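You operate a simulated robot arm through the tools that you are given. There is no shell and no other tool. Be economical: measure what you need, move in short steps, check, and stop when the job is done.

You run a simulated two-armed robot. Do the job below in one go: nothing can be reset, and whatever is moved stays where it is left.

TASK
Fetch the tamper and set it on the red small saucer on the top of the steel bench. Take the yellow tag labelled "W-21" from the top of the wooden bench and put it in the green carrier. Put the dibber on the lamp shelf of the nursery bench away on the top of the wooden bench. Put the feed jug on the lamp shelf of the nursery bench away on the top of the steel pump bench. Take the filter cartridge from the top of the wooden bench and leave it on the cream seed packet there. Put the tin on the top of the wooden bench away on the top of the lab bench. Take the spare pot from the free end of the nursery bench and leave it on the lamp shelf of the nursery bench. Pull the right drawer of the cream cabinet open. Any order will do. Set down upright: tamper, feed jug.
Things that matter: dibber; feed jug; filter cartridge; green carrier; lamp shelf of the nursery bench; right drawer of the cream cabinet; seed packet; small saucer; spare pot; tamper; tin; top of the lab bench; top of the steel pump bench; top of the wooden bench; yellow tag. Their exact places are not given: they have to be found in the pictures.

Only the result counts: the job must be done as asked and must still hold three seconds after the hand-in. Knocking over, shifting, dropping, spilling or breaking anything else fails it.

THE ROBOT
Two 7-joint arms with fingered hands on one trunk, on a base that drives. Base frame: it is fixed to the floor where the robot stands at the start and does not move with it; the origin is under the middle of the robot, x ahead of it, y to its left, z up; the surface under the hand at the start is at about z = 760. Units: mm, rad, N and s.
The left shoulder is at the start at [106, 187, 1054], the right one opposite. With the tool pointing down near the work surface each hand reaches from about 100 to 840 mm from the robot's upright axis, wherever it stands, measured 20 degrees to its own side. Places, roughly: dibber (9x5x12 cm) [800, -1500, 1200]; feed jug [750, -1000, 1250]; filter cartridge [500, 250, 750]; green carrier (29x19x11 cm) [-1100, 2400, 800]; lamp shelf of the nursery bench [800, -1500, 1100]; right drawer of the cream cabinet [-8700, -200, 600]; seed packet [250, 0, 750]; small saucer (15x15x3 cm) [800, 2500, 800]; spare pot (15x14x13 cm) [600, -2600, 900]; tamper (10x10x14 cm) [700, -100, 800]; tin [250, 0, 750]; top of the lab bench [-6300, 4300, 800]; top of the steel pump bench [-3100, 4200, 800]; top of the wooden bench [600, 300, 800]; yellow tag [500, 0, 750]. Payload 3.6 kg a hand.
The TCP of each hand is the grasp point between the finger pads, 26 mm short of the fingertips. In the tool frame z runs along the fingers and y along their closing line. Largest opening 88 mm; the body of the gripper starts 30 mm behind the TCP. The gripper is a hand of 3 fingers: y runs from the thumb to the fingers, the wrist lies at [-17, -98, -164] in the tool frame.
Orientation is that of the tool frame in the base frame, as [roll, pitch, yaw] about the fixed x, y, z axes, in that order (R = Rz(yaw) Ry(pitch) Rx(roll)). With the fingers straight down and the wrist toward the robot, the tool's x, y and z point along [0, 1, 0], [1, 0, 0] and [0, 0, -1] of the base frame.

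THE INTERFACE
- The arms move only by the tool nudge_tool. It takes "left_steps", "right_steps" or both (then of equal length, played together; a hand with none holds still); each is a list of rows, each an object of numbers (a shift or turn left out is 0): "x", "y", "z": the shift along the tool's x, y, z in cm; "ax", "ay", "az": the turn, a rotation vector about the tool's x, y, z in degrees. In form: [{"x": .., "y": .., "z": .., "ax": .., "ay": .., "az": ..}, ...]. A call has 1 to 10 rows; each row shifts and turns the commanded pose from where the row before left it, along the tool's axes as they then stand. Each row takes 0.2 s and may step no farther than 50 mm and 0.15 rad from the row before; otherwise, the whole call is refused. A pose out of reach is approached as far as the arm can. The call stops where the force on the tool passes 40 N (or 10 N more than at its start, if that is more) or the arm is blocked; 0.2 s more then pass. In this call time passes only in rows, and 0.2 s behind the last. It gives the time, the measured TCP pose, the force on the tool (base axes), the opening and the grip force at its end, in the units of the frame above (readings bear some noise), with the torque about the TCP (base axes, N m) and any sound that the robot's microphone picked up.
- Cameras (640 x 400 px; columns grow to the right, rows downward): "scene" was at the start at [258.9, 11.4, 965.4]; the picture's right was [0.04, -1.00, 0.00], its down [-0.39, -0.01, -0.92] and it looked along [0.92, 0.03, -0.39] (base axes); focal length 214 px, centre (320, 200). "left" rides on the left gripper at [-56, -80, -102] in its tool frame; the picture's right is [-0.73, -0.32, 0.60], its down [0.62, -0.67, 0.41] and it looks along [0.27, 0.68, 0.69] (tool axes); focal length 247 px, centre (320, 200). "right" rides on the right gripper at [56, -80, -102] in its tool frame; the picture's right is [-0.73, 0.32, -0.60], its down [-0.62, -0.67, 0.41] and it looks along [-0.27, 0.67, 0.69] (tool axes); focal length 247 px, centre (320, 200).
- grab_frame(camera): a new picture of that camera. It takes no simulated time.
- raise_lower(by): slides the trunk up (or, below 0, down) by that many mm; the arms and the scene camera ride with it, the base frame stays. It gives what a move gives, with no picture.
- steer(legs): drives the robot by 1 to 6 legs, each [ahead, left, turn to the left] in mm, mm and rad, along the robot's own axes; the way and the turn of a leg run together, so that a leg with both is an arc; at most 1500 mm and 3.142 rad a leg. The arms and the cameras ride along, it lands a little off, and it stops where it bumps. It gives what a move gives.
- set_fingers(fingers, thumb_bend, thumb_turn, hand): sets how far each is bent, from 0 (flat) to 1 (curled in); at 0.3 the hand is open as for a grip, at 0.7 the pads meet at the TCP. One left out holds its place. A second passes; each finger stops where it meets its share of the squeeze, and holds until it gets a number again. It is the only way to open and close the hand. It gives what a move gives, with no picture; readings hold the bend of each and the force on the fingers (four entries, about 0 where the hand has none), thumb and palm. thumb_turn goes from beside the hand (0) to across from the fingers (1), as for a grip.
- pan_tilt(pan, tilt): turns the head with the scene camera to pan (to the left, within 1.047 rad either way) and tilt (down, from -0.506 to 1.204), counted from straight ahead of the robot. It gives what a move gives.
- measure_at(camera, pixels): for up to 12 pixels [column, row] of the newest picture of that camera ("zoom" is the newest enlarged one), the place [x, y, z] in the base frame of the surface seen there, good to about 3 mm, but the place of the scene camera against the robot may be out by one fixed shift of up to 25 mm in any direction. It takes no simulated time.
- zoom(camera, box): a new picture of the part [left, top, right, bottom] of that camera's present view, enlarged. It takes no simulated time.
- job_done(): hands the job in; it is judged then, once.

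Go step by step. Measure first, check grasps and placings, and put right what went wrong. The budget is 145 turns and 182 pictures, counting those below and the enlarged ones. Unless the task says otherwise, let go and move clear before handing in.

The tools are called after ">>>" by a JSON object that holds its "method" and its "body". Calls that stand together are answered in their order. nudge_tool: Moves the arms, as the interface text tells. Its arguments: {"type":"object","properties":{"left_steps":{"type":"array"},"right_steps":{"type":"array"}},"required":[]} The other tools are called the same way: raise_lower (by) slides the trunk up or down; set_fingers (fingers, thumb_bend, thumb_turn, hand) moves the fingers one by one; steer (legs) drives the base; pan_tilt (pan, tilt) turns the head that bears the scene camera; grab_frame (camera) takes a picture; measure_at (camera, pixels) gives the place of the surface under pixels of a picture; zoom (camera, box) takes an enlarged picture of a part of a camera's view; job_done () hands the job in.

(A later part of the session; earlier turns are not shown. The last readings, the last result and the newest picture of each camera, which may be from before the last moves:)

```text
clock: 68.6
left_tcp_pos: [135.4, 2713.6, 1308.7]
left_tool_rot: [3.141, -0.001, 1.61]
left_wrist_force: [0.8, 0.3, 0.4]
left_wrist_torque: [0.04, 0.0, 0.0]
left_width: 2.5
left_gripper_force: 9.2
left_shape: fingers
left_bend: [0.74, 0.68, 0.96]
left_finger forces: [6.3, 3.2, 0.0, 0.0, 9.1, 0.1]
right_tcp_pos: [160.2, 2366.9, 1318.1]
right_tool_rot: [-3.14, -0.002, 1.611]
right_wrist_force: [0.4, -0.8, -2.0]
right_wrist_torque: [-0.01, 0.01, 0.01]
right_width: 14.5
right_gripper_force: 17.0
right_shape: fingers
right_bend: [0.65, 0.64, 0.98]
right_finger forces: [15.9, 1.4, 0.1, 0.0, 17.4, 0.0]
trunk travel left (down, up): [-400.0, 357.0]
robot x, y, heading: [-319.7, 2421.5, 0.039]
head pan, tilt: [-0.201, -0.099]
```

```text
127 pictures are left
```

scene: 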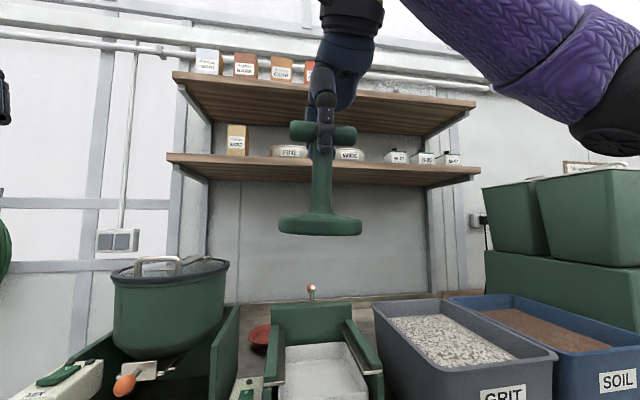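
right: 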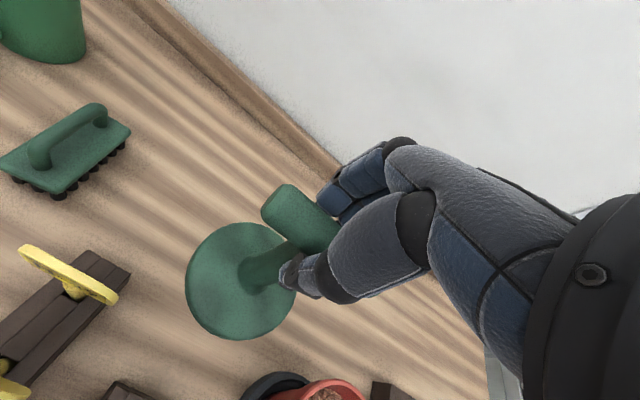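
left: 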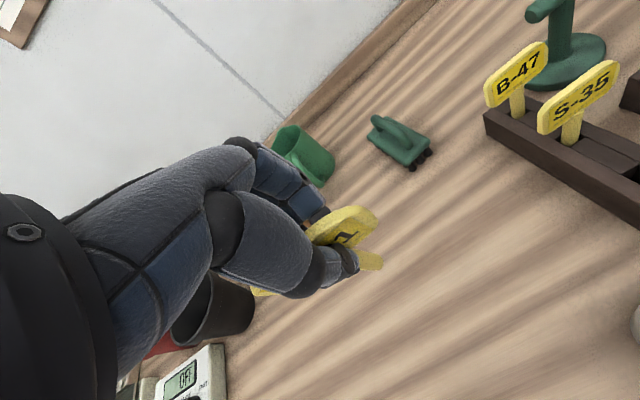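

I'll measure the shelves above the saucer.

>>> {"method": "measure_at", "body": {"camera": "scene", "pixels": [[250, 163], [300, 168], [420, 175], [250, 100], [262, 333], [255, 345], [250, 328], [300, 310], [310, 288]]}}

>>> {"method": "zoom", "body": {"camera": "scene", "box": [220, 280, 400, 400]}}

```text
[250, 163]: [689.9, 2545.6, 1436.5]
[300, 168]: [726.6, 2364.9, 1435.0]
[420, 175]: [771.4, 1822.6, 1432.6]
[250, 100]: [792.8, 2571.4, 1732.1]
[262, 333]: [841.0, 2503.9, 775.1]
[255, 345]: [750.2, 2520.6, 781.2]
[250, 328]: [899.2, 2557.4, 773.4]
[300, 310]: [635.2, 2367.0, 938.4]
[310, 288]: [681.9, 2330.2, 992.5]
```

```text
3.33 times, centred on (310, 340) of scene
```

zoom: 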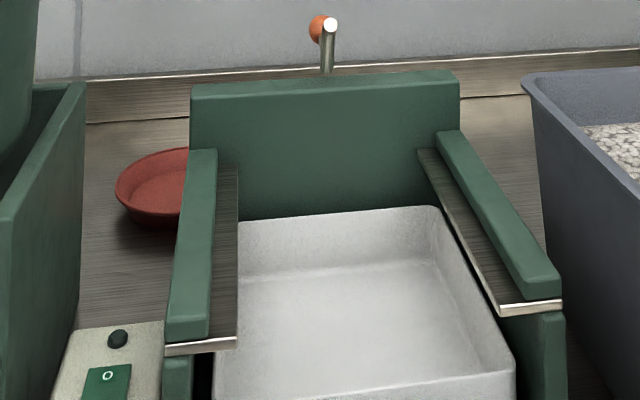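

The saucer's centre is about (825,2478), its floor is near z 765, and the shelf above is at z≈1420. I'll shift left and drive in to x≈10, with both arms high enough to clear the mixer (top z≈1130).

>>> {"method": "steer", "body": {"legs": [[0, 190, -0.04], [330, 0, 0]]}}

>>> {"method": "pan_tilt", "body": {"pan": -0.2, "tilt": 0.6}}

>>> {"method": "grab_frame", "body": {"camera": "scene"}}

>>> {"method": "grab_frame", "body": {"camera": "right"}}

```text
clock: 71.9
left_tcp_pos: [471.9, 2886.9, 1308.7]
left_tool_rot: [-3.14, -0.001, 1.568]
left_wrist_force: [0.4, -0.6, 0.6]
left_wrist_torque: [0.0, 0.0, 0.0]
left_width: 2.7
left_gripper_force: 9.3
left_shape: fingers
left_bend: [0.74, 0.68, 0.96]
left_finger forces: [6.3, 3.4, 0.0, 0.1, 9.2, 0.0]
right_tcp_pos: [481.2, 2540.0, 1317.9]
right_tool_rot: [-3.14, 0.0, 1.568]
right_wrist_force: [1.0, 0.6, -2.7]
right_wrist_torque: [-0.02, 0.01, 0.01]
right_width: 14.5
right_gripper_force: 17.4
right_shape: fingers
right_bend: [0.66, 0.64, 0.98]
right_finger forces: [15.8, 1.6, 0.0, 0.0, 17.5, 0.0]
trunk travel left (down, up): [-400.0, 357.0]
robot x, y, heading: [6.8, 2614.4, 0.002]
head pan, tilt: [-0.201, -0.099]
```

```text
clock: 73.0
left_tcp_pos: [472.4, 2887.1, 1309.0]
left_tool_rot: [-3.141, 0.001, 1.568]
left_wrist_force: [0.0, 0.4, -0.1]
left_wrist_torque: [-0.02, -0.02, -0.01]
left_width: 2.4
left_gripper_force: 9.4
left_shape: fingers
left_bend: [0.74, 0.68, 0.96]
left_finger forces: [6.3, 3.4, 0.0, 0.1, 9.1, 0.0]
right_tcp_pos: [481.9, 2539.2, 1317.7]
right_tool_rot: [-3.139, 0.0, 1.57]
right_wrist_force: [-0.3, -0.8, -1.9]
right_wrist_torque: [0.0, 0.02, 0.03]
right_width: 14.7
right_gripper_force: 17.0
right_shape: fingers
right_bend: [0.66, 0.64, 0.98]
right_finger forces: [15.7, 1.6, 0.0, 0.0, 17.5, 0.0]
trunk travel left (down, up): [-400.0, 357.0]
robot x, y, heading: [3.4, 2610.4, 0.001]
head pan, tilt: [-0.201, 0.6]
```

```text
125 pictures are left
```

scene: 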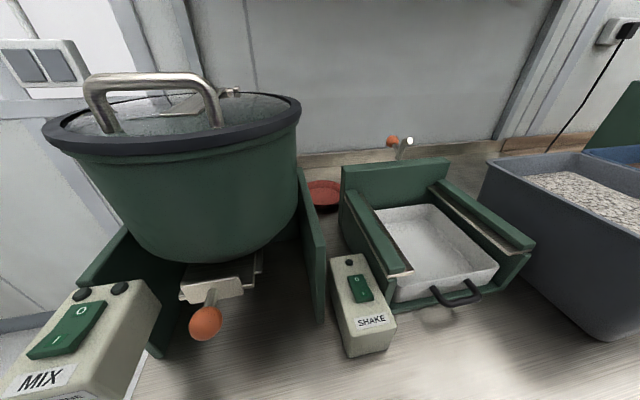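

```text
124 pictures are left
```

right: 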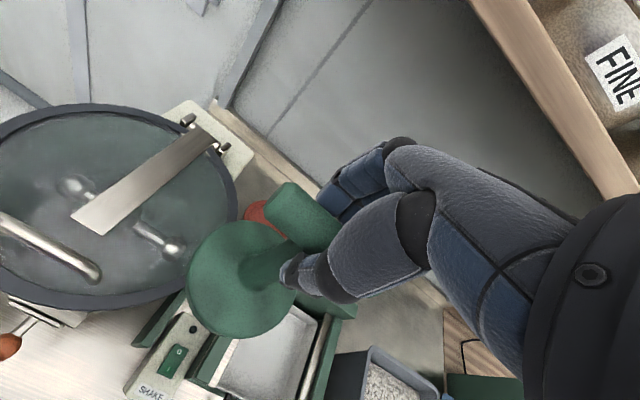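

The saucer is visible at (322,197) in the scene and (262,212) in the right camera. I'll measure it and the drum's outline.

>>> {"method": "measure_at", "body": {"camera": "right", "pixels": [[262, 208], [250, 212], [258, 203], [247, 220], [235, 200], [330, 310], [285, 180]]}}

>>> {"method": "measure_at", "body": {"camera": "scene", "pixels": [[322, 195], [312, 188], [335, 185], [322, 182], [318, 210], [338, 205], [298, 110], [298, 175], [345, 170], [345, 205]]}}

>>> {"method": "zoom", "body": {"camera": "scene", "box": [270, 130, 420, 250]}}

```text
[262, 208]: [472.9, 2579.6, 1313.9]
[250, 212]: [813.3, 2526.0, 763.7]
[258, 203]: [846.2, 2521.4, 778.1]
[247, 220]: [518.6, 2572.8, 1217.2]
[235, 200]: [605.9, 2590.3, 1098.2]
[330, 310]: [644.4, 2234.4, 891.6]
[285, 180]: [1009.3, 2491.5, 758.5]
```

```text
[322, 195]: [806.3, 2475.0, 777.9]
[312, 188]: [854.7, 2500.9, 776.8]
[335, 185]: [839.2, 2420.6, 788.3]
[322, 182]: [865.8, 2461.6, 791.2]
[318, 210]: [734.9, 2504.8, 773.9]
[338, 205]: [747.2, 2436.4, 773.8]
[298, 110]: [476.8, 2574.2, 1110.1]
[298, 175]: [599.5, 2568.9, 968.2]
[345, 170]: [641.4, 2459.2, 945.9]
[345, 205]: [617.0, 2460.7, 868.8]
```

```text
3.33 times, centred on (345, 190) of scene
```

zoom: 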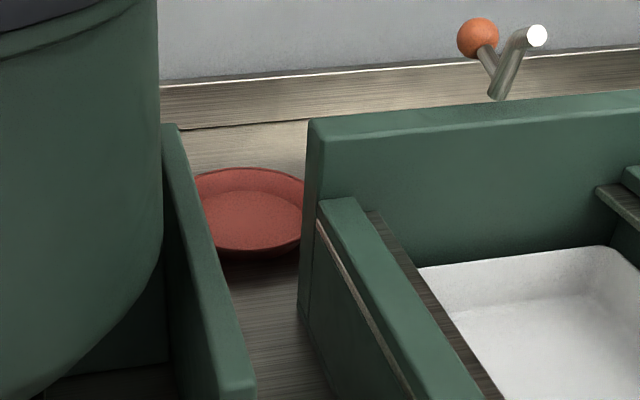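

I'll measure the saucer's rim points through the zoomed picture.

>>> {"method": "measure_at", "body": {"camera": "zoom", "pixels": [[245, 170], [210, 173], [215, 235], [260, 246], [290, 243], [295, 185], [250, 215], [280, 215], [230, 190]]}}

```text
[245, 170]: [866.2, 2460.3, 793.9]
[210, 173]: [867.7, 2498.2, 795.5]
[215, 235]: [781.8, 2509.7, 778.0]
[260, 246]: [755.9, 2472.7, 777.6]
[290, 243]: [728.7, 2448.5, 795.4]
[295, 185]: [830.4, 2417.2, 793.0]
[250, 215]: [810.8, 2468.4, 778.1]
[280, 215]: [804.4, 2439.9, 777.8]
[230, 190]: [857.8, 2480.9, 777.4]
```

The saucer's centre is about (806,2470) with its floor at z 765. I'll align at y 2470 and lower to z≈1150 to stay under the shelf, then check before going forward.

>>> {"method": "nudge_tool", "body": {"right_steps": [{"x": -3.5}, {"x": -3.5}, {"z": 4}, {"z": 4}, {"z": 4}, {"z": 4.6}, {"y": 4}, {"y": 4}, {"y": 4}, {"y": 4}]}}

>>> {"method": "grab_frame", "body": {"camera": "right"}}

>>> {"method": "grab_frame", "body": {"camera": "scene"}}

```text
clock: 75.2
left_tcp_pos: [472.3, 2887.1, 1308.8]
left_tool_rot: [-3.139, 0.001, 1.571]
left_wrist_force: [0.1, -0.5, -0.1]
left_wrist_torque: [0.0, 0.04, -0.02]
left_width: 2.7
left_gripper_force: 9.1
left_shape: fingers
left_bend: [0.74, 0.68, 0.96]
left_finger forces: [6.3, 3.3, 0.1, 0.0, 9.2, 0.1]
right_tcp_pos: [642.6, 2468.0, 1151.1]
right_tool_rot: [-3.14, 0.002, 1.569]
right_wrist_force: [0.7, -0.6, -1.2]
right_wrist_torque: [0.0, 0.02, -0.01]
right_width: 14.3
right_gripper_force: 17.3
right_shape: fingers
right_bend: [0.66, 0.65, 0.98]
right_finger forces: [15.6, 2.1, 0.0, 0.0, 17.5, 0.0]
trunk travel left (down, up): [-400.0, 357.0]
robot x, y, heading: [-0.9, 2612.6, 0.003]
head pan, tilt: [-0.201, 0.6]
```

```text
122 pictures are left
```

right: 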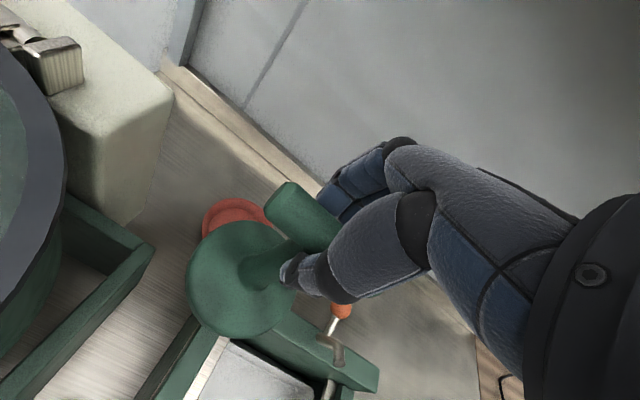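

```text
121 pictures are left
```

scene: 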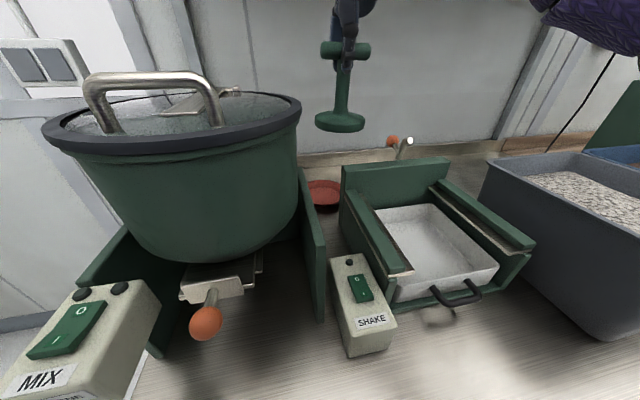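

The way is clear. I'll go forward over the saucer and partly down, then check with the cameras.

>>> {"method": "nudge_tool", "body": {"right_steps": [{"y": 4}, {"y": 4}, {"y": 4}, {"y": 4.3}, {"z": 4}, {"z": 4}, {"z": 4}]}}

>>> {"method": "grab_frame", "body": {"camera": "right"}}

>>> {"method": "grab_frame", "body": {"camera": "scene"}}

```text
clock: 76.8
left_tcp_pos: [471.9, 2887.2, 1308.5]
left_tool_rot: [-3.141, -0.001, 1.569]
left_wrist_force: [-0.1, -0.1, 0.6]
left_wrist_torque: [-0.02, 0.0, 0.0]
left_width: 3.0
left_gripper_force: 9.2
left_shape: fingers
left_bend: [0.74, 0.68, 0.96]
left_finger forces: [6.3, 3.4, 0.0, 0.0, 9.2, 0.1]
right_tcp_pos: [739.7, 2466.0, 1029.9]
right_tool_rot: [3.141, 0.002, 1.572]
right_wrist_force: [0.5, 0.2, -1.5]
right_wrist_torque: [0.0, 0.01, 0.05]
right_width: 14.0
right_gripper_force: 18.6
right_shape: fingers
right_bend: [0.66, 0.65, 0.97]
right_finger forces: [15.4, 3.7, 0.0, 0.1, 17.8, 0.0]
right hand out of reach, approached as far as the arm can: row 3, 4
trunk travel left (down, up): [-400.0, 357.0]
robot x, y, heading: [3.7, 2612.2, 0.002]
head pan, tilt: [-0.201, 0.6]
```

```text
120 pictures are left
```

right: 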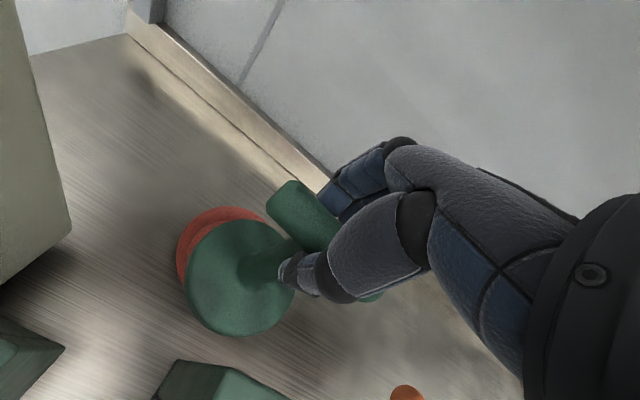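

```text
119 pictures are left
```

scene: 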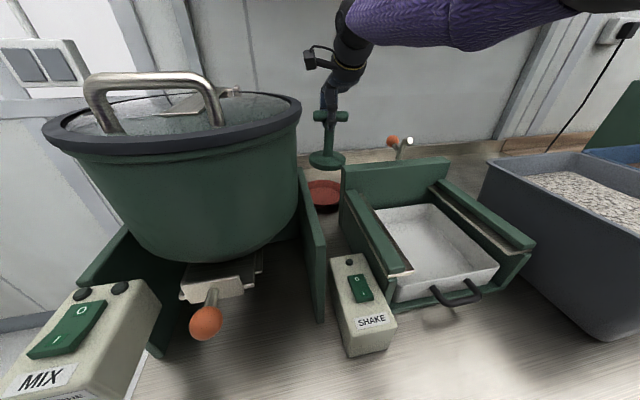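

The hand stopped at x≈740 because reach is limited at that height. The saucer is just ahead, so I'll go lower, where reach is longer, and then push forward.

>>> {"method": "nudge_tool", "body": {"right_steps": [{"z": 4}, {"z": 2}, {"y": 2.2}, {"y": 2.2}, {"y": 2.2}]}}

>>> {"method": "grab_frame", "body": {"camera": "right"}}

```text
clock: 78.0
left_tcp_pos: [471.0, 2886.5, 1309.1]
left_tool_rot: [3.141, -0.001, 1.568]
left_wrist_force: [0.3, 0.8, 0.2]
left_wrist_torque: [-0.01, 0.0, 0.03]
left_width: 2.6
left_gripper_force: 9.9
left_shape: fingers
left_bend: [0.74, 0.68, 0.96]
left_finger forces: [6.3, 3.5, 0.0, 0.1, 9.2, 0.1]
right_tcp_pos: [731.3, 2462.6, 970.1]
right_tool_rot: [-3.14, 0.0, 1.57]
right_wrist_force: [-0.2, 0.1, -2.4]
right_wrist_torque: [0.02, 0.01, 0.01]
right_width: 13.9
right_gripper_force: 18.3
right_shape: fingers
right_bend: [0.66, 0.65, 0.97]
right_finger forces: [15.1, 3.7, 0.0, 0.1, 17.6, 0.0]
right hand out of reach, approached as far as the arm can: row 1, 2, 3, 4, 5
trunk travel left (down, up): [-400.0, 357.0]
robot x, y, heading: [2.1, 2611.6, 0.003]
head pan, tilt: [-0.201, 0.6]
```

```text
118 pictures are left
```

right: 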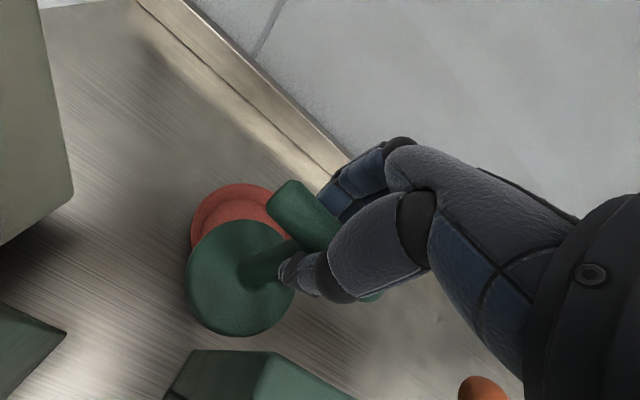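

I need about 75 mm more, and the way ahead of the hand is free. I'll creep the base forward.

>>> {"method": "steer", "body": {"legs": [[40, 0, 0], [35, 6, 0]]}}

>>> {"method": "grab_frame", "body": {"camera": "right"}}

>>> {"method": "grab_frame", "body": {"camera": "scene"}}

```text
clock: 78.9
left_tcp_pos: [485.4, 2889.3, 1308.8]
left_tool_rot: [-3.14, -0.002, 1.582]
left_wrist_force: [-0.6, 0.5, 0.3]
left_wrist_torque: [0.0, -0.04, 0.02]
left_width: 2.6
left_gripper_force: 9.3
left_shape: fingers
left_bend: [0.74, 0.68, 0.96]
left_finger forces: [6.3, 3.4, 0.0, 0.0, 9.3, 0.0]
right_tcp_pos: [750.9, 2468.5, 969.6]
right_tool_rot: [-3.14, 0.001, 1.584]
right_wrist_force: [-0.7, 0.6, -1.9]
right_wrist_torque: [0.0, 0.0, 0.02]
right_width: 13.9
right_gripper_force: 18.5
right_shape: fingers
right_bend: [0.66, 0.65, 0.97]
right_finger forces: [15.0, 3.8, 0.1, 0.1, 17.6, 0.0]
trunk travel left (down, up): [-400.0, 357.0]
robot x, y, heading: [20.9, 2608.6, 0.015]
head pan, tilt: [-0.201, 0.6]
stopped in leg 1: the robot was blocked; the commanded pose is now the measured one
```

```text
117 pictures are left
```

right: 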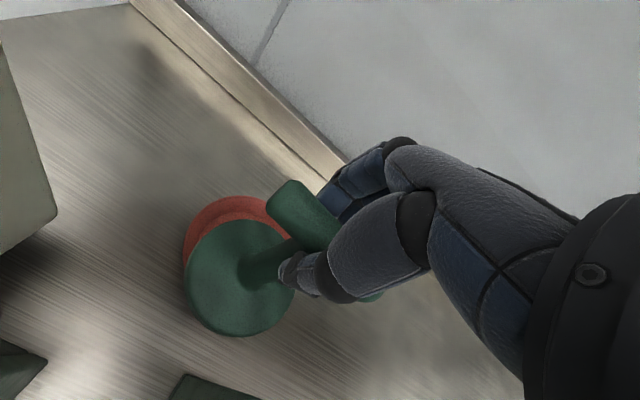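

```text
116 pictures are left
```

scene: 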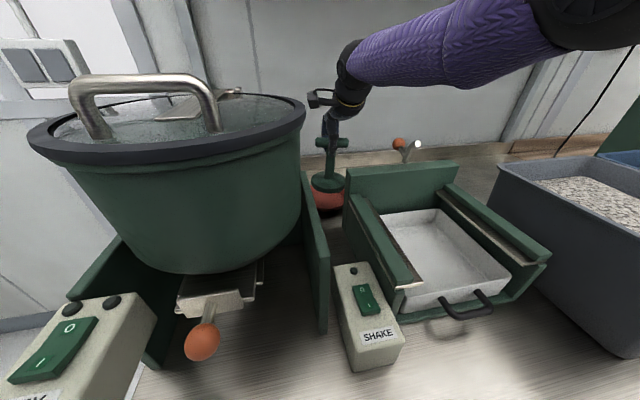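

The base is blocked at x≈21, so I need the arm's own reach. Lowering the trunk puts the shoulder level with the wrist and lengthens the reach. I'll do it in stages, keeping the hands' height and moving the left hand outward.

>>> {"method": "nudge_tool", "body": {"right_steps": [{"z": -4}, {"z": -4}, {"z": -2}, {}], "left_steps": [{"x": 3, "z": -2}, {"x": 3, "z": -2}, {"x": 3, "z": -2}, {"x": 3, "z": -2}]}}

>>> {"method": "raise_lower", "body": {"by": -100}}

>>> {"method": "nudge_tool", "body": {"right_steps": [{"z": -4}, {"z": -4}, {"z": -2}], "left_steps": [{"z": -3}, {"z": -3}, {"z": -2}]}}

>>> {"method": "raise_lower", "body": {"by": -100}}

>>> {"method": "nudge_tool", "body": {"right_steps": [{"ax": -5, "y": 2}, {"ax": -5, "y": 2}]}}

>>> {"method": "grab_frame", "body": {"camera": "right"}}

>>> {"method": "grab_frame", "body": {"camera": "scene"}}

```text
clock: 79.9
left_tcp_pos: [485.6, 3007.2, 1389.0]
left_tool_rot: [-3.14, -0.001, 1.583]
left_wrist_force: [0.3, 1.1, -0.1]
left_wrist_torque: [-0.01, 0.02, 0.0]
left_width: 2.6
left_gripper_force: 9.3
left_shape: fingers
left_bend: [0.74, 0.68, 0.96]
left_finger forces: [6.3, 3.3, 0.0, 0.0, 9.2, 0.1]
right_tcp_pos: [760.6, 2472.1, 1071.9]
right_tool_rot: [-3.138, 0.003, 1.582]
right_wrist_force: [0.1, 0.5, -1.8]
right_wrist_torque: [0.0, -0.01, 0.0]
right_width: 13.7
right_gripper_force: 18.2
right_shape: fingers
right_bend: [0.66, 0.65, 0.97]
right_finger forces: [14.9, 4.2, 0.0, 0.0, 17.5, 0.0]
right hand out of reach, approached as far as the arm can: row 1, 2
trunk travel left (down, up): [-400.0, 357.0]
robot x, y, heading: [22.3, 2609.5, 0.012]
head pan, tilt: [-0.201, 0.6]
```

```text
clock: 81.2
left_tcp_pos: [483.0, 3009.0, 1289.1]
left_tool_rot: [3.141, 0.0, 1.584]
left_wrist_force: [-0.2, 0.5, -0.1]
left_wrist_torque: [0.01, 0.0, -0.03]
left_width: 2.5
left_gripper_force: 10.0
left_shape: fingers
left_bend: [0.74, 0.68, 0.96]
left_finger forces: [6.3, 3.3, 0.0, 0.1, 9.2, 0.0]
right_tcp_pos: [771.7, 2471.0, 922.6]
right_tool_rot: [-3.073, 0.004, 1.583]
right_wrist_force: [-0.4, 0.2, -0.9]
right_wrist_torque: [-0.04, -0.01, 0.01]
right_width: 13.8
right_gripper_force: 18.7
right_shape: fingers
right_bend: [0.66, 0.65, 0.97]
right_finger forces: [14.9, 4.1, 0.1, 0.0, 17.4, 0.0]
trunk travel left (down, up): [-300.0, 457.0]
robot x, y, heading: [26.2, 2606.6, 0.015]
head pan, tilt: [-0.201, 0.6]
```

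```text
clock: 82.0
left_tcp_pos: [485.0, 3009.5, 1366.9]
left_tool_rot: [-3.139, 0.0, 1.583]
left_wrist_force: [-0.5, 0.6, 0.0]
left_wrist_torque: [-0.02, 0.0, -0.02]
left_width: 2.8
left_gripper_force: 9.5
left_shape: fingers
left_bend: [0.74, 0.68, 0.96]
left_finger forces: [6.3, 3.3, 0.0, 0.0, 9.2, 0.1]
right_tcp_pos: [776.8, 2471.1, 1023.6]
right_tool_rot: [-3.071, 0.002, 1.584]
right_wrist_force: [-0.4, 0.2, -1.7]
right_wrist_torque: [0.0, -0.03, -0.01]
right_width: 13.9
right_gripper_force: 18.5
right_shape: fingers
right_bend: [0.66, 0.65, 0.97]
right_finger forces: [14.9, 4.2, 0.0, 0.1, 17.2, 0.0]
trunk travel left (down, up): [-300.0, 457.0]
robot x, y, heading: [21.9, 2609.9, 0.01]
head pan, tilt: [-0.201, 0.6]
```

```text
clock: 83.3
left_tcp_pos: [484.9, 3009.9, 1268.1]
left_tool_rot: [-3.138, 0.0, 1.582]
left_wrist_force: [-0.5, 0.6, 0.5]
left_wrist_torque: [0.0, 0.02, 0.0]
left_width: 2.4
left_gripper_force: 9.3
left_shape: fingers
left_bend: [0.74, 0.68, 0.96]
left_finger forces: [6.3, 3.4, 0.0, 0.0, 9.2, 0.0]
right_tcp_pos: [804.3, 2473.3, 885.9]
right_tool_rot: [-3.029, -0.002, 1.583]
right_wrist_force: [-2.9, 1.0, 13.5]
right_wrist_torque: [0.07, 0.3, 0.04]
right_width: 14.1
right_gripper_force: 22.5
right_shape: fingers
right_bend: [0.66, 0.67, 0.97]
right_finger forces: [15.7, 5.6, 0.0, 0.0, 24.0, 0.0]
trunk travel left (down, up): [-200.0, 557.0]
robot x, y, heading: [20.5, 2611.5, 0.013]
head pan, tilt: [-0.201, 0.6]
stopped: the force on the tool passed its limit at 41 N (the readings are from after the stop); the commanded pose is now the measured one
```

```text
clock: 83.9
left_tcp_pos: [484.9, 3008.9, 1267.1]
left_tool_rot: [-3.139, 0.0, 1.584]
left_wrist_force: [0.3, -0.4, 0.0]
left_wrist_torque: [-0.01, 0.0, 0.0]
left_width: 2.6
left_gripper_force: 9.4
left_shape: fingers
left_bend: [0.74, 0.68, 0.96]
left_finger forces: [6.2, 3.3, 0.1, 0.1, 9.1, 0.1]
right_tcp_pos: [832.7, 2469.5, 876.1]
right_tool_rot: [3.089, 0.0, 1.581]
right_wrist_force: [-2.6, 0.8, 3.9]
right_wrist_torque: [0.0, 0.15, -0.02]
right_width: 13.7
right_gripper_force: 19.0
right_shape: fingers
right_bend: [0.67, 0.65, 0.96]
right_finger forces: [14.2, 4.1, 0.0, 0.0, 18.9, 0.0]
right hand out of reach, approached as far as the arm can: row 1, 2
trunk travel left (down, up): [-200.0, 557.0]
robot x, y, heading: [27.7, 2607.3, 0.006]
head pan, tilt: [-0.201, 0.6]
```

```text
115 pictures are left
```

right: 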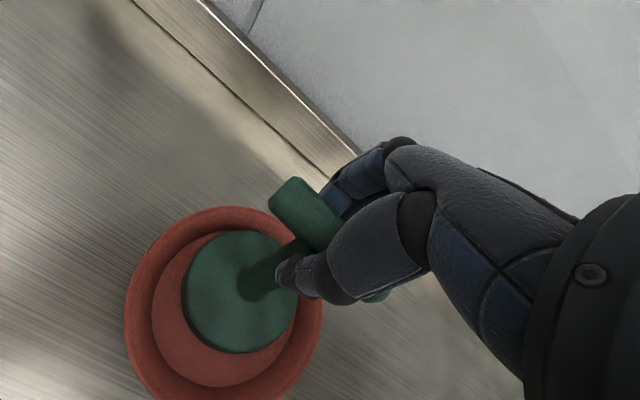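

```text
114 pictures are left
```

scene: 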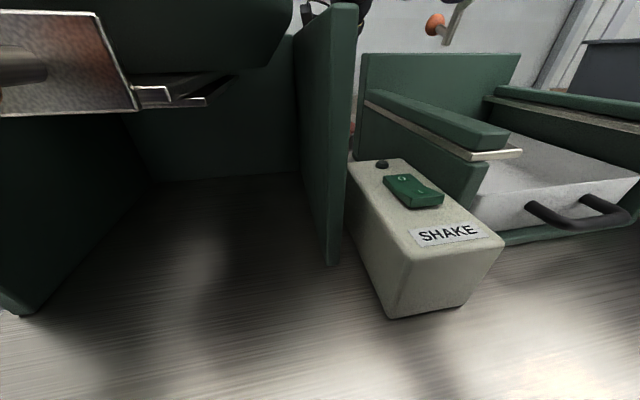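

The tamper's base is now inside the saucer, with its TCP at (833,2469,876) and only a 3° tilt. I'll check the saucer's position and where the base stands.

>>> {"method": "measure_at", "body": {"camera": "right", "pixels": [[225, 212], [130, 310], [308, 345], [250, 385], [165, 240], [200, 360], [200, 300], [245, 335], [225, 240], [280, 330]]}}

>>> {"method": "zoom", "body": {"camera": "right", "box": [110, 160, 350, 400]}}

```text
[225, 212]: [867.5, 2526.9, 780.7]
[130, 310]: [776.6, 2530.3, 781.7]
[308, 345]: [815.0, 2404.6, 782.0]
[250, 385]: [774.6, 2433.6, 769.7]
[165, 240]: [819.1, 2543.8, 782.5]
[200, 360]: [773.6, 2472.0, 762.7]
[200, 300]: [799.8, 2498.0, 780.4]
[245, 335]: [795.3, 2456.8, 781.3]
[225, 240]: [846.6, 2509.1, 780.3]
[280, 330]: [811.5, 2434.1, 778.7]
```

```text
1.67 times, centred on (230, 280) of right
```

zoom: 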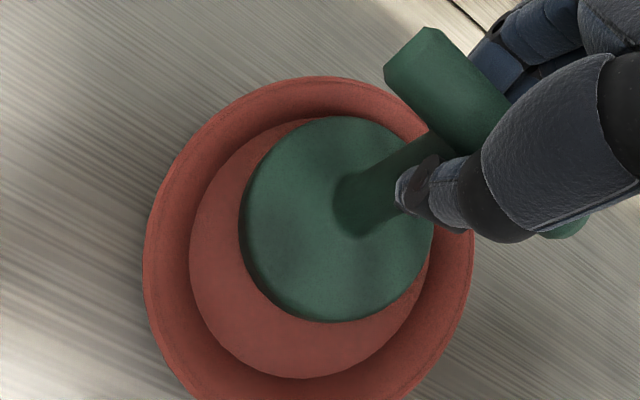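

The base's top reads a level z≈780 all round, so the tamper stands flat in the saucer, whose centre is about (821,2469). I'll release it.

>>> {"method": "set_fingers", "body": {"hand": "right", "fingers": 0.35, "thumb_bend": 0.35}}

>>> {"method": "grab_frame", "body": {"camera": "right"}}

```text
clock: 84.9
left_tcp_pos: [486.3, 3009.5, 1267.9]
left_tool_rot: [-3.138, 0.0, 1.583]
left_wrist_force: [-0.9, 0.5, 0.4]
left_wrist_torque: [-0.01, -0.04, -0.01]
left_width: 2.5
left_gripper_force: 9.0
left_shape: fingers
left_bend: [0.74, 0.68, 0.96]
left_finger forces: [6.2, 3.3, 0.0, 0.0, 9.3, 0.1]
right_tcp_pos: [833.2, 2470.6, 876.8]
right_tool_rot: [3.089, 0.0, 1.584]
right_wrist_force: [0.6, 0.2, 0.2]
right_wrist_torque: [-0.01, -0.04, 0.0]
right_width: 77.2
right_gripper_force: 0.1
right_shape: fingers
right_bend: [0.35, 0.35, 0.97]
right_finger forces: [0.0, 0.0, 0.1, 0.0, 0.0, 0.1]
trunk travel left (down, up): [-200.0, 557.0]
robot x, y, heading: [24.7, 2608.1, 0.015]
head pan, tilt: [-0.201, 0.6]
```

```text
112 pictures are left
```

right: 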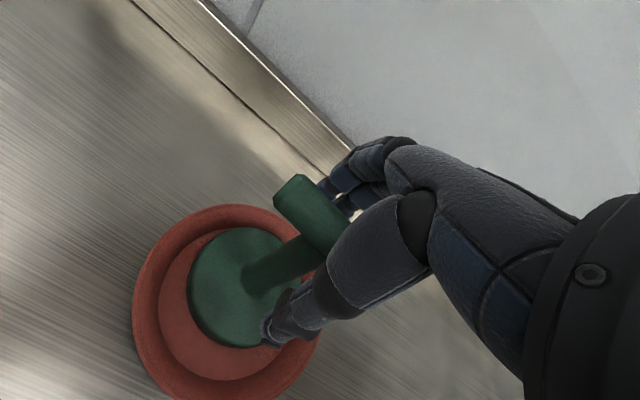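

The tamper stands free. I'll lift the right hand straight up, draw it back, reverse out, and turn to face the carrier's bench.

>>> {"method": "nudge_tool", "body": {"right_steps": [{"z": -3}, {"z": -4}, {"z": -5}, {"z": -5}, {"z": -5}, {"z": -4}, {"y": -4}, {"y": -5}, {"y": -5}, {"y": -5}]}}

>>> {"method": "steer", "body": {"legs": [[-330, 0, 0], [0, 0, 1.57], [0, 0, 1.57]]}}

>>> {"method": "pan_tilt", "body": {"pan": 0.1, "tilt": 0.5}}

>>> {"method": "grab_frame", "body": {"camera": "scene"}}

```text
clock: 87.1
left_tcp_pos: [485.8, 3009.5, 1267.8]
left_tool_rot: [-3.138, -0.001, 1.583]
left_wrist_force: [-0.3, -0.2, -0.2]
left_wrist_torque: [0.01, -0.02, -0.01]
left_width: 2.4
left_gripper_force: 9.8
left_shape: fingers
left_bend: [0.74, 0.68, 0.96]
left_finger forces: [6.3, 3.2, 0.0, 0.0, 9.1, 0.1]
right_tcp_pos: [769.6, 2484.2, 1157.2]
right_tool_rot: [3.091, 0.001, 1.583]
right_wrist_force: [0.0, 0.8, -1.0]
right_wrist_torque: [0.0, 0.01, -0.01]
right_width: 77.2
right_gripper_force: 0.0
right_shape: fingers
right_bend: [0.35, 0.35, 0.97]
right_finger forces: [0.0, 0.0, 0.0, 0.0, 0.0, 0.1]
right hand out of reach, approached as far as the arm can: row 3, 4, 5, 6, 7, 8, 9, 10
trunk travel left (down, up): [-200.0, 557.0]
robot x, y, heading: [23.6, 2606.0, 0.008]
head pan, tilt: [-0.201, 0.6]
```

```text
clock: 96.9
left_tcp_pos: [-766.7, 2205.8, 1268.1]
left_tool_rot: [-3.138, 0.0, -1.563]
left_wrist_force: [-0.3, -0.2, 0.0]
left_wrist_torque: [-0.02, 0.03, 0.01]
left_width: 1.8
left_gripper_force: 8.9
left_shape: fingers
left_bend: [0.74, 0.69, 0.97]
left_finger forces: [6.0, 3.0, 0.0, 0.0, 8.1, 0.0]
right_tcp_pos: [-1048.3, 2731.0, 1155.9]
right_tool_rot: [3.09, 0.0, -1.562]
right_wrist_force: [0.2, -0.1, -0.3]
right_wrist_torque: [-0.01, 0.03, -0.01]
right_width: 77.4
right_gripper_force: 0.1
right_shape: fingers
right_bend: [0.35, 0.35, 0.97]
right_finger forces: [0.1, 0.0, 0.0, 0.1, 0.0, 0.0]
trunk travel left (down, up): [-200.0, 557.0]
robot x, y, heading: [-300.2, 2606.5, -3.136]
head pan, tilt: [-0.201, 0.6]
```

```text
clock: 97.7
left_tcp_pos: [-766.9, 2206.0, 1268.5]
left_tool_rot: [-3.138, 0.001, -1.56]
left_wrist_force: [0.1, 0.3, -0.5]
left_wrist_torque: [0.02, -0.03, -0.01]
left_width: 1.7
left_gripper_force: 8.2
left_shape: fingers
left_bend: [0.74, 0.69, 0.97]
left_finger forces: [6.1, 2.9, 0.1, 0.1, 8.3, 0.0]
right_tcp_pos: [-1049.0, 2731.8, 1156.3]
right_tool_rot: [3.088, 0.001, -1.562]
right_wrist_force: [0.0, 0.2, -0.3]
right_wrist_torque: [0.01, -0.02, -0.01]
right_width: 77.4
right_gripper_force: 0.0
right_shape: fingers
right_bend: [0.35, 0.35, 0.97]
right_finger forces: [0.0, 0.1, 0.0, 0.0, 0.0, 0.0]
trunk travel left (down, up): [-200.0, 557.0]
robot x, y, heading: [-304.2, 2606.2, -3.13]
head pan, tilt: [0.099, 0.499]
```

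```text
111 pictures are left
```

scene: 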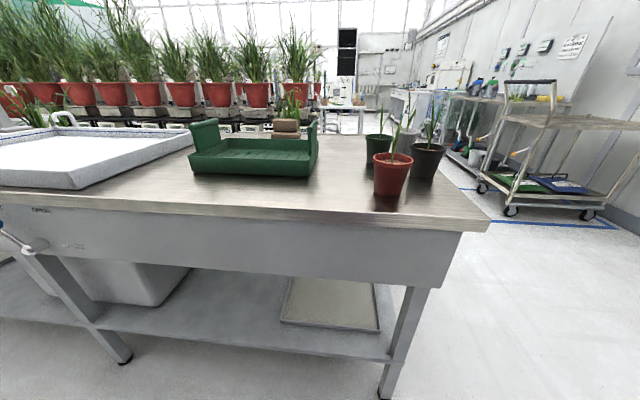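

The carrier at (250,155) is on the pump-side bench. I'll tighten the tag grip and measure the carrier.

>>> {"method": "set_fingers", "body": {"hand": "left", "fingers": 0.82, "thumb_bend": 0.82}}

>>> {"method": "measure_at", "body": {"camera": "scene", "pixels": [[195, 160], [310, 165], [250, 165], [205, 130], [313, 130], [250, 142], [250, 148], [225, 150], [288, 148], [285, 127], [390, 165], [250, 215]]}}

>>> {"method": "zoom", "body": {"camera": "scene", "box": [160, 90, 350, 200]}}

>>> {"method": "grab_frame", "body": {"camera": "left"}}

```text
clock: 98.7
left_tcp_pos: [-765.7, 2206.1, 1268.3]
left_tool_rot: [-3.14, 0.002, -1.563]
left_wrist_force: [-0.1, -0.1, -0.9]
left_wrist_torque: [0.02, 0.03, 0.0]
left_width: 1.4
left_gripper_force: 19.1
left_shape: fingers
left_bend: [0.77, 0.68, 0.96]
left_finger forces: [12.0, 7.1, 0.0, 0.1, 19.0, 0.0]
right_tcp_pos: [-1049.4, 2731.7, 1155.3]
right_tool_rot: [3.089, -0.001, -1.562]
right_wrist_force: [0.2, -0.9, 0.2]
right_wrist_torque: [-0.04, -0.01, -0.03]
right_width: 77.6
right_gripper_force: 0.0
right_shape: fingers
right_bend: [0.35, 0.35, 0.97]
right_finger forces: [0.0, 0.1, 0.1, 0.0, 0.0, 0.1]
trunk travel left (down, up): [-200.0, 557.0]
robot x, y, heading: [-303.8, 2602.7, -3.132]
head pan, tilt: [0.099, 0.499]
```

```text
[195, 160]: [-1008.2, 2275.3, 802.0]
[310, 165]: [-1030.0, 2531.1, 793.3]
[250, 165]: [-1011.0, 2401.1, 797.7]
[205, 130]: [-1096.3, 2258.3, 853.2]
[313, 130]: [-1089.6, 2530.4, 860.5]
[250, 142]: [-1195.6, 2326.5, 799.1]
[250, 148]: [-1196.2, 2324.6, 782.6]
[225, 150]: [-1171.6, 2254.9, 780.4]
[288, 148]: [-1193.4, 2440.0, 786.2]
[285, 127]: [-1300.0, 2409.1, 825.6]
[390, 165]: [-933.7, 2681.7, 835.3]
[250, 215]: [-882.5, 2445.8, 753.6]
```

```text
3.37 times, centred on (255, 145) of scene
```

zoom: 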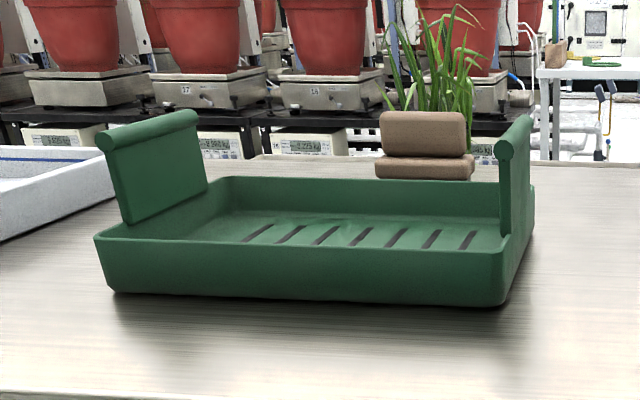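

```text
109 pictures are left
```

left: 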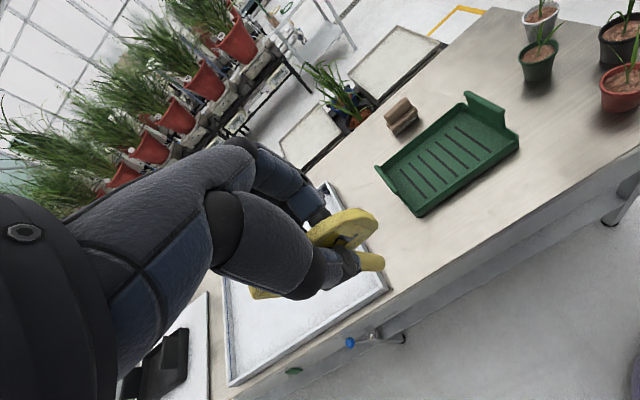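

The carrier spans x -1196..-1008 and y 2255..2533, with its floor at z≈770. I'll drive up to the bench and bring the tag above it.

>>> {"method": "steer", "body": {"legs": [[290, 0, 0]]}}

>>> {"method": "nudge_tool", "body": {"left_steps": [{"x": -4}, {"x": -4}, {"x": -4}, {"x": -4}, {"x": -2.7}, {"z": 4, "y": 0.8}, {"z": 4}, {"z": 4}, {"z": 4}]}}

>>> {"method": "grab_frame", "body": {"camera": "left"}}

>>> {"method": "grab_frame", "body": {"camera": "scene"}}

```text
clock: 100.7
left_tcp_pos: [-1063.2, 2202.6, 1268.6]
left_tool_rot: [-3.139, -0.002, -1.563]
left_wrist_force: [-0.7, -0.2, -0.2]
left_wrist_torque: [-0.01, -0.02, 0.0]
left_width: 1.6
left_gripper_force: 18.9
left_shape: fingers
left_bend: [0.77, 0.68, 0.96]
left_finger forces: [12.0, 7.1, 0.0, 0.0, 19.0, 0.0]
right_tcp_pos: [-1345.0, 2730.2, 1155.3]
right_tool_rot: [3.091, -0.002, -1.563]
right_wrist_force: [-0.1, 0.5, -0.2]
right_wrist_torque: [0.02, 0.0, -0.02]
right_width: 77.6
right_gripper_force: 0.1
right_shape: fingers
right_bend: [0.35, 0.35, 0.97]
right_finger forces: [0.1, 0.0, 0.1, 0.1, 0.1, 0.0]
trunk travel left (down, up): [-200.0, 557.0]
robot x, y, heading: [-599.5, 2603.0, -3.134]
head pan, tilt: [0.099, 0.499]
```

```text
clock: 102.7
left_tcp_pos: [-1070.3, 2391.6, 1106.8]
left_tool_rot: [-3.14, 0.001, -1.562]
left_wrist_force: [0.3, 0.0, -0.1]
left_wrist_torque: [0.01, 0.02, -0.01]
left_width: 1.2
left_gripper_force: 19.7
left_shape: fingers
left_bend: [0.77, 0.68, 0.96]
left_finger forces: [13.1, 6.8, 0.0, 0.0, 19.3, 0.1]
right_tcp_pos: [-1344.4, 2729.6, 1154.4]
right_tool_rot: [3.092, 0.001, -1.564]
right_wrist_force: [0.2, 0.8, -0.1]
right_wrist_torque: [0.03, 0.0, 0.02]
right_width: 77.2
right_gripper_force: 0.0
right_shape: fingers
right_bend: [0.35, 0.35, 0.97]
right_finger forces: [0.0, 0.0, 0.0, 0.0, 0.1, 0.1]
trunk travel left (down, up): [-200.0, 557.0]
robot x, y, heading: [-596.3, 2602.8, -3.139]
head pan, tilt: [0.099, 0.499]
```

```text
108 pictures are left
```

left: 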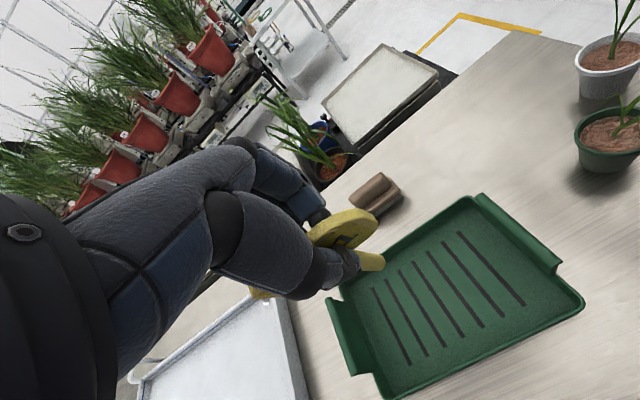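

```text
107 pictures are left
```

scene: 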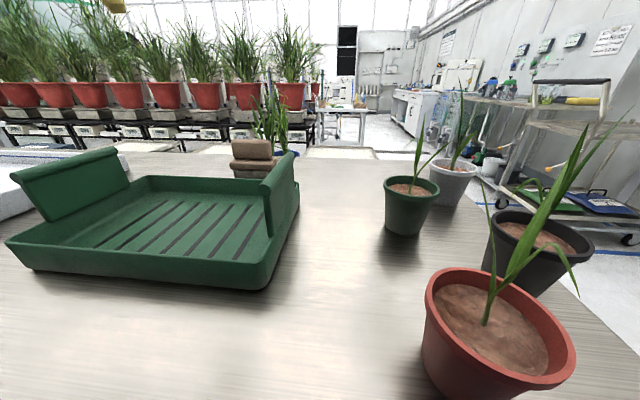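

The carrier is clear in the left view. I'll measure its inside and corners accurately.

>>> {"method": "measure_at", "body": {"camera": "left", "pixels": [[400, 315], [515, 290], [450, 235], [475, 200], [580, 300], [395, 395], [530, 235], [345, 345], [440, 290], [369, 262]]}}

```text
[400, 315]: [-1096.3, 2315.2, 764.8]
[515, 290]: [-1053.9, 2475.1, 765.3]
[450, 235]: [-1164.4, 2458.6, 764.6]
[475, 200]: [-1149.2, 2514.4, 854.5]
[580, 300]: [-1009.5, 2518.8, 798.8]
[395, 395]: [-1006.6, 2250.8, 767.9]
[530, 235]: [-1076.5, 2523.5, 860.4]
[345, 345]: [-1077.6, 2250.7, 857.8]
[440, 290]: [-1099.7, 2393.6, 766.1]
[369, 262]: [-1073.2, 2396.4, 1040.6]
```

The floor is at z 765 and its centre is (-1100,2387). I'll tilt the hand 45° about tool y so the tag lies down sideways, then lower to about z 900.

>>> {"method": "nudge_tool", "body": {"left_steps": [{"ay": -7.5, "y": 1.5}, {"ay": -7.5, "y": 1.5}, {"ay": -7.5}, {"ay": -7.5}, {"ay": -7.5}, {"ay": -7.5}, {"x": 3.5, "z": 3.5}, {"x": 3.5, "z": 3.5}, {"x": 3.5, "z": 3.5}, {"x": 3.5, "z": 3.5}]}}

>>> {"method": "grab_frame", "body": {"camera": "left"}}

>>> {"method": "grab_frame", "body": {"camera": "scene"}}

```text
clock: 104.9
left_tcp_pos: [-1100.5, 2390.1, 909.5]
left_tool_rot: [-3.139, 0.787, -1.561]
left_wrist_force: [0.3, 0.4, 0.5]
left_wrist_torque: [0.0, 0.02, 0.0]
left_width: 0.9
left_gripper_force: 19.9
left_shape: fingers
left_bend: [0.77, 0.68, 0.96]
left_finger forces: [13.2, 6.4, 0.1, 0.1, 19.7, 0.0]
right_tcp_pos: [-1344.9, 2729.8, 1155.6]
right_tool_rot: [3.091, 0.001, -1.563]
right_wrist_force: [1.3, -0.3, -0.2]
right_wrist_torque: [0.0, -0.01, 0.0]
right_width: 77.3
right_gripper_force: 0.0
right_shape: fingers
right_bend: [0.35, 0.35, 0.97]
right_finger forces: [0.1, 0.1, 0.1, 0.0, 0.0, 0.0]
trunk travel left (down, up): [-200.0, 557.0]
robot x, y, heading: [-598.4, 2602.9, -3.134]
head pan, tilt: [0.099, 0.499]
```

```text
106 pictures are left
```

left: 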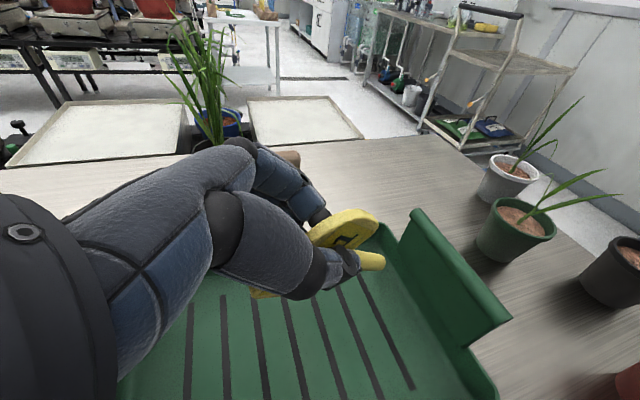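

```text
105 pictures are left
```

scene: 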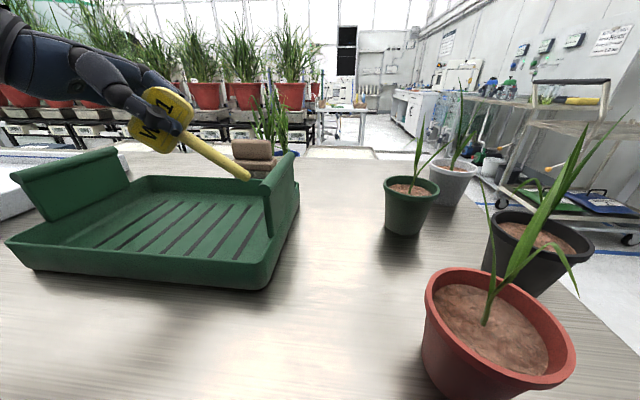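

I'll measure the stem tip at (246,176) and the left-end clearance.

>>> {"method": "measure_at", "body": {"camera": "scene", "pixels": [[245, 175], [220, 158], [160, 120], [205, 150], [270, 190]]}}

```text
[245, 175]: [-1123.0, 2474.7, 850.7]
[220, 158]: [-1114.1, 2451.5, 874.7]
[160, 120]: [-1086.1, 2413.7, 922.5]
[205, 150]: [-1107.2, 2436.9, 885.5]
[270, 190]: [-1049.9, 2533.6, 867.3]
```

The tip is at about y 2485, z 838. I'll shift 25 mm toward -y and lower until the tip is just above the floor.

>>> {"method": "nudge_tool", "body": {"left_steps": [{"x": 1.8, "z": -1.8}, {"x": 2, "z": 2}, {"x": 2, "z": 2}, {"x": 0.7, "z": 0.7}]}}

>>> {"method": "grab_frame", "body": {"camera": "scene"}}

```text
clock: 105.9
left_tcp_pos: [-1099.5, 2363.4, 845.4]
left_tool_rot: [-3.142, 0.785, -1.563]
left_wrist_force: [-0.5, -0.6, 2.0]
left_wrist_torque: [0.18, 0.04, -0.01]
left_width: 1.0
left_gripper_force: 21.6
left_shape: fingers
left_bend: [0.78, 0.68, 0.96]
left_finger forces: [15.5, 6.2, 0.0, 0.0, 20.5, 0.1]
right_tcp_pos: [-1343.5, 2730.2, 1155.6]
right_tool_rot: [3.089, -0.001, -1.563]
right_wrist_force: [-0.9, -0.3, 0.6]
right_wrist_torque: [-0.02, -0.01, -0.04]
right_width: 77.3
right_gripper_force: 0.1
right_shape: fingers
right_bend: [0.35, 0.35, 0.97]
right_finger forces: [0.0, 0.1, 0.0, 0.0, 0.0, 0.1]
trunk travel left (down, up): [-200.0, 557.0]
robot x, y, heading: [-600.6, 2601.4, -3.135]
head pan, tilt: [0.099, 0.499]
```

```text
104 pictures are left
```

scene: 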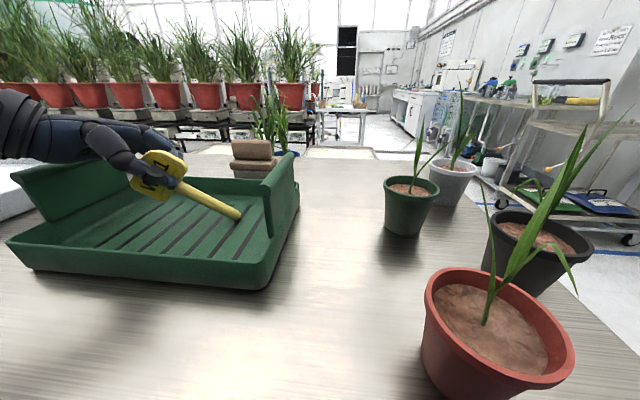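

The stem tip touches the tray floor and everything is inside the carrier. I'll release the tag.

>>> {"method": "set_fingers", "body": {"hand": "left", "fingers": 0.5, "thumb_bend": 0.4}}

>>> {"method": "grab_frame", "body": {"camera": "scene"}}

>>> {"method": "grab_frame", "body": {"camera": "left"}}

```text
clock: 106.9
left_tcp_pos: [-1098.8, 2363.2, 843.9]
left_tool_rot: [-3.136, 0.785, -1.559]
left_wrist_force: [-0.8, -0.4, 1.1]
left_wrist_torque: [-0.01, -0.01, -0.02]
left_width: 55.6
left_gripper_force: 0.1
left_shape: fingers
left_bend: [0.5, 0.4, 0.97]
left_finger forces: [0.0, 0.0, 0.1, 0.1, 0.0, 0.0]
right_tcp_pos: [-1345.0, 2730.5, 1155.7]
right_tool_rot: [3.091, 0.0, -1.563]
right_wrist_force: [-0.6, 0.1, 0.1]
right_wrist_torque: [0.0, -0.03, 0.0]
right_width: 77.2
right_gripper_force: 0.1
right_shape: fingers
right_bend: [0.35, 0.35, 0.97]
right_finger forces: [0.0, 0.1, 0.0, 0.1, 0.0, 0.1]
trunk travel left (down, up): [-200.0, 557.0]
robot x, y, heading: [-598.7, 2602.3, -3.133]
head pan, tilt: [0.099, 0.499]
```

```text
103 pictures are left
```

scene: 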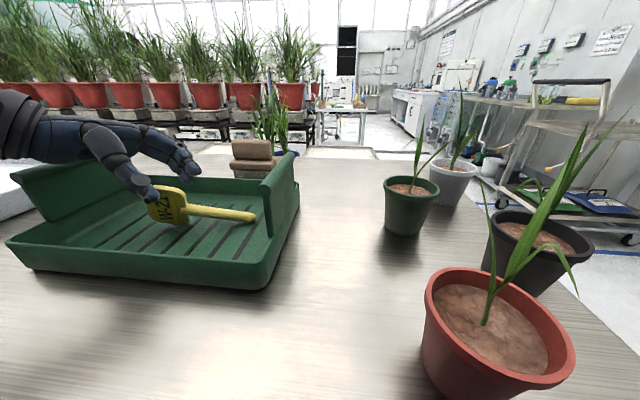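

```text
102 pictures are left
```

left: 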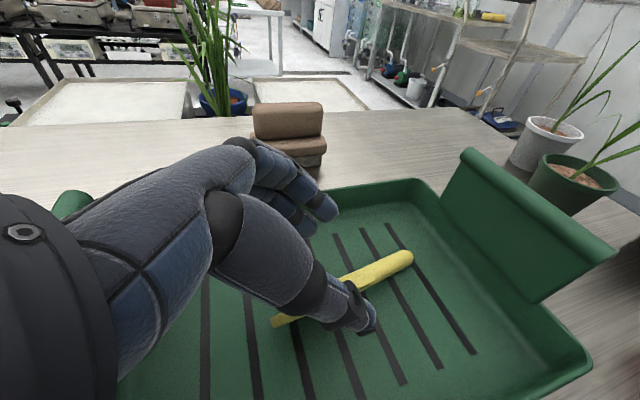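

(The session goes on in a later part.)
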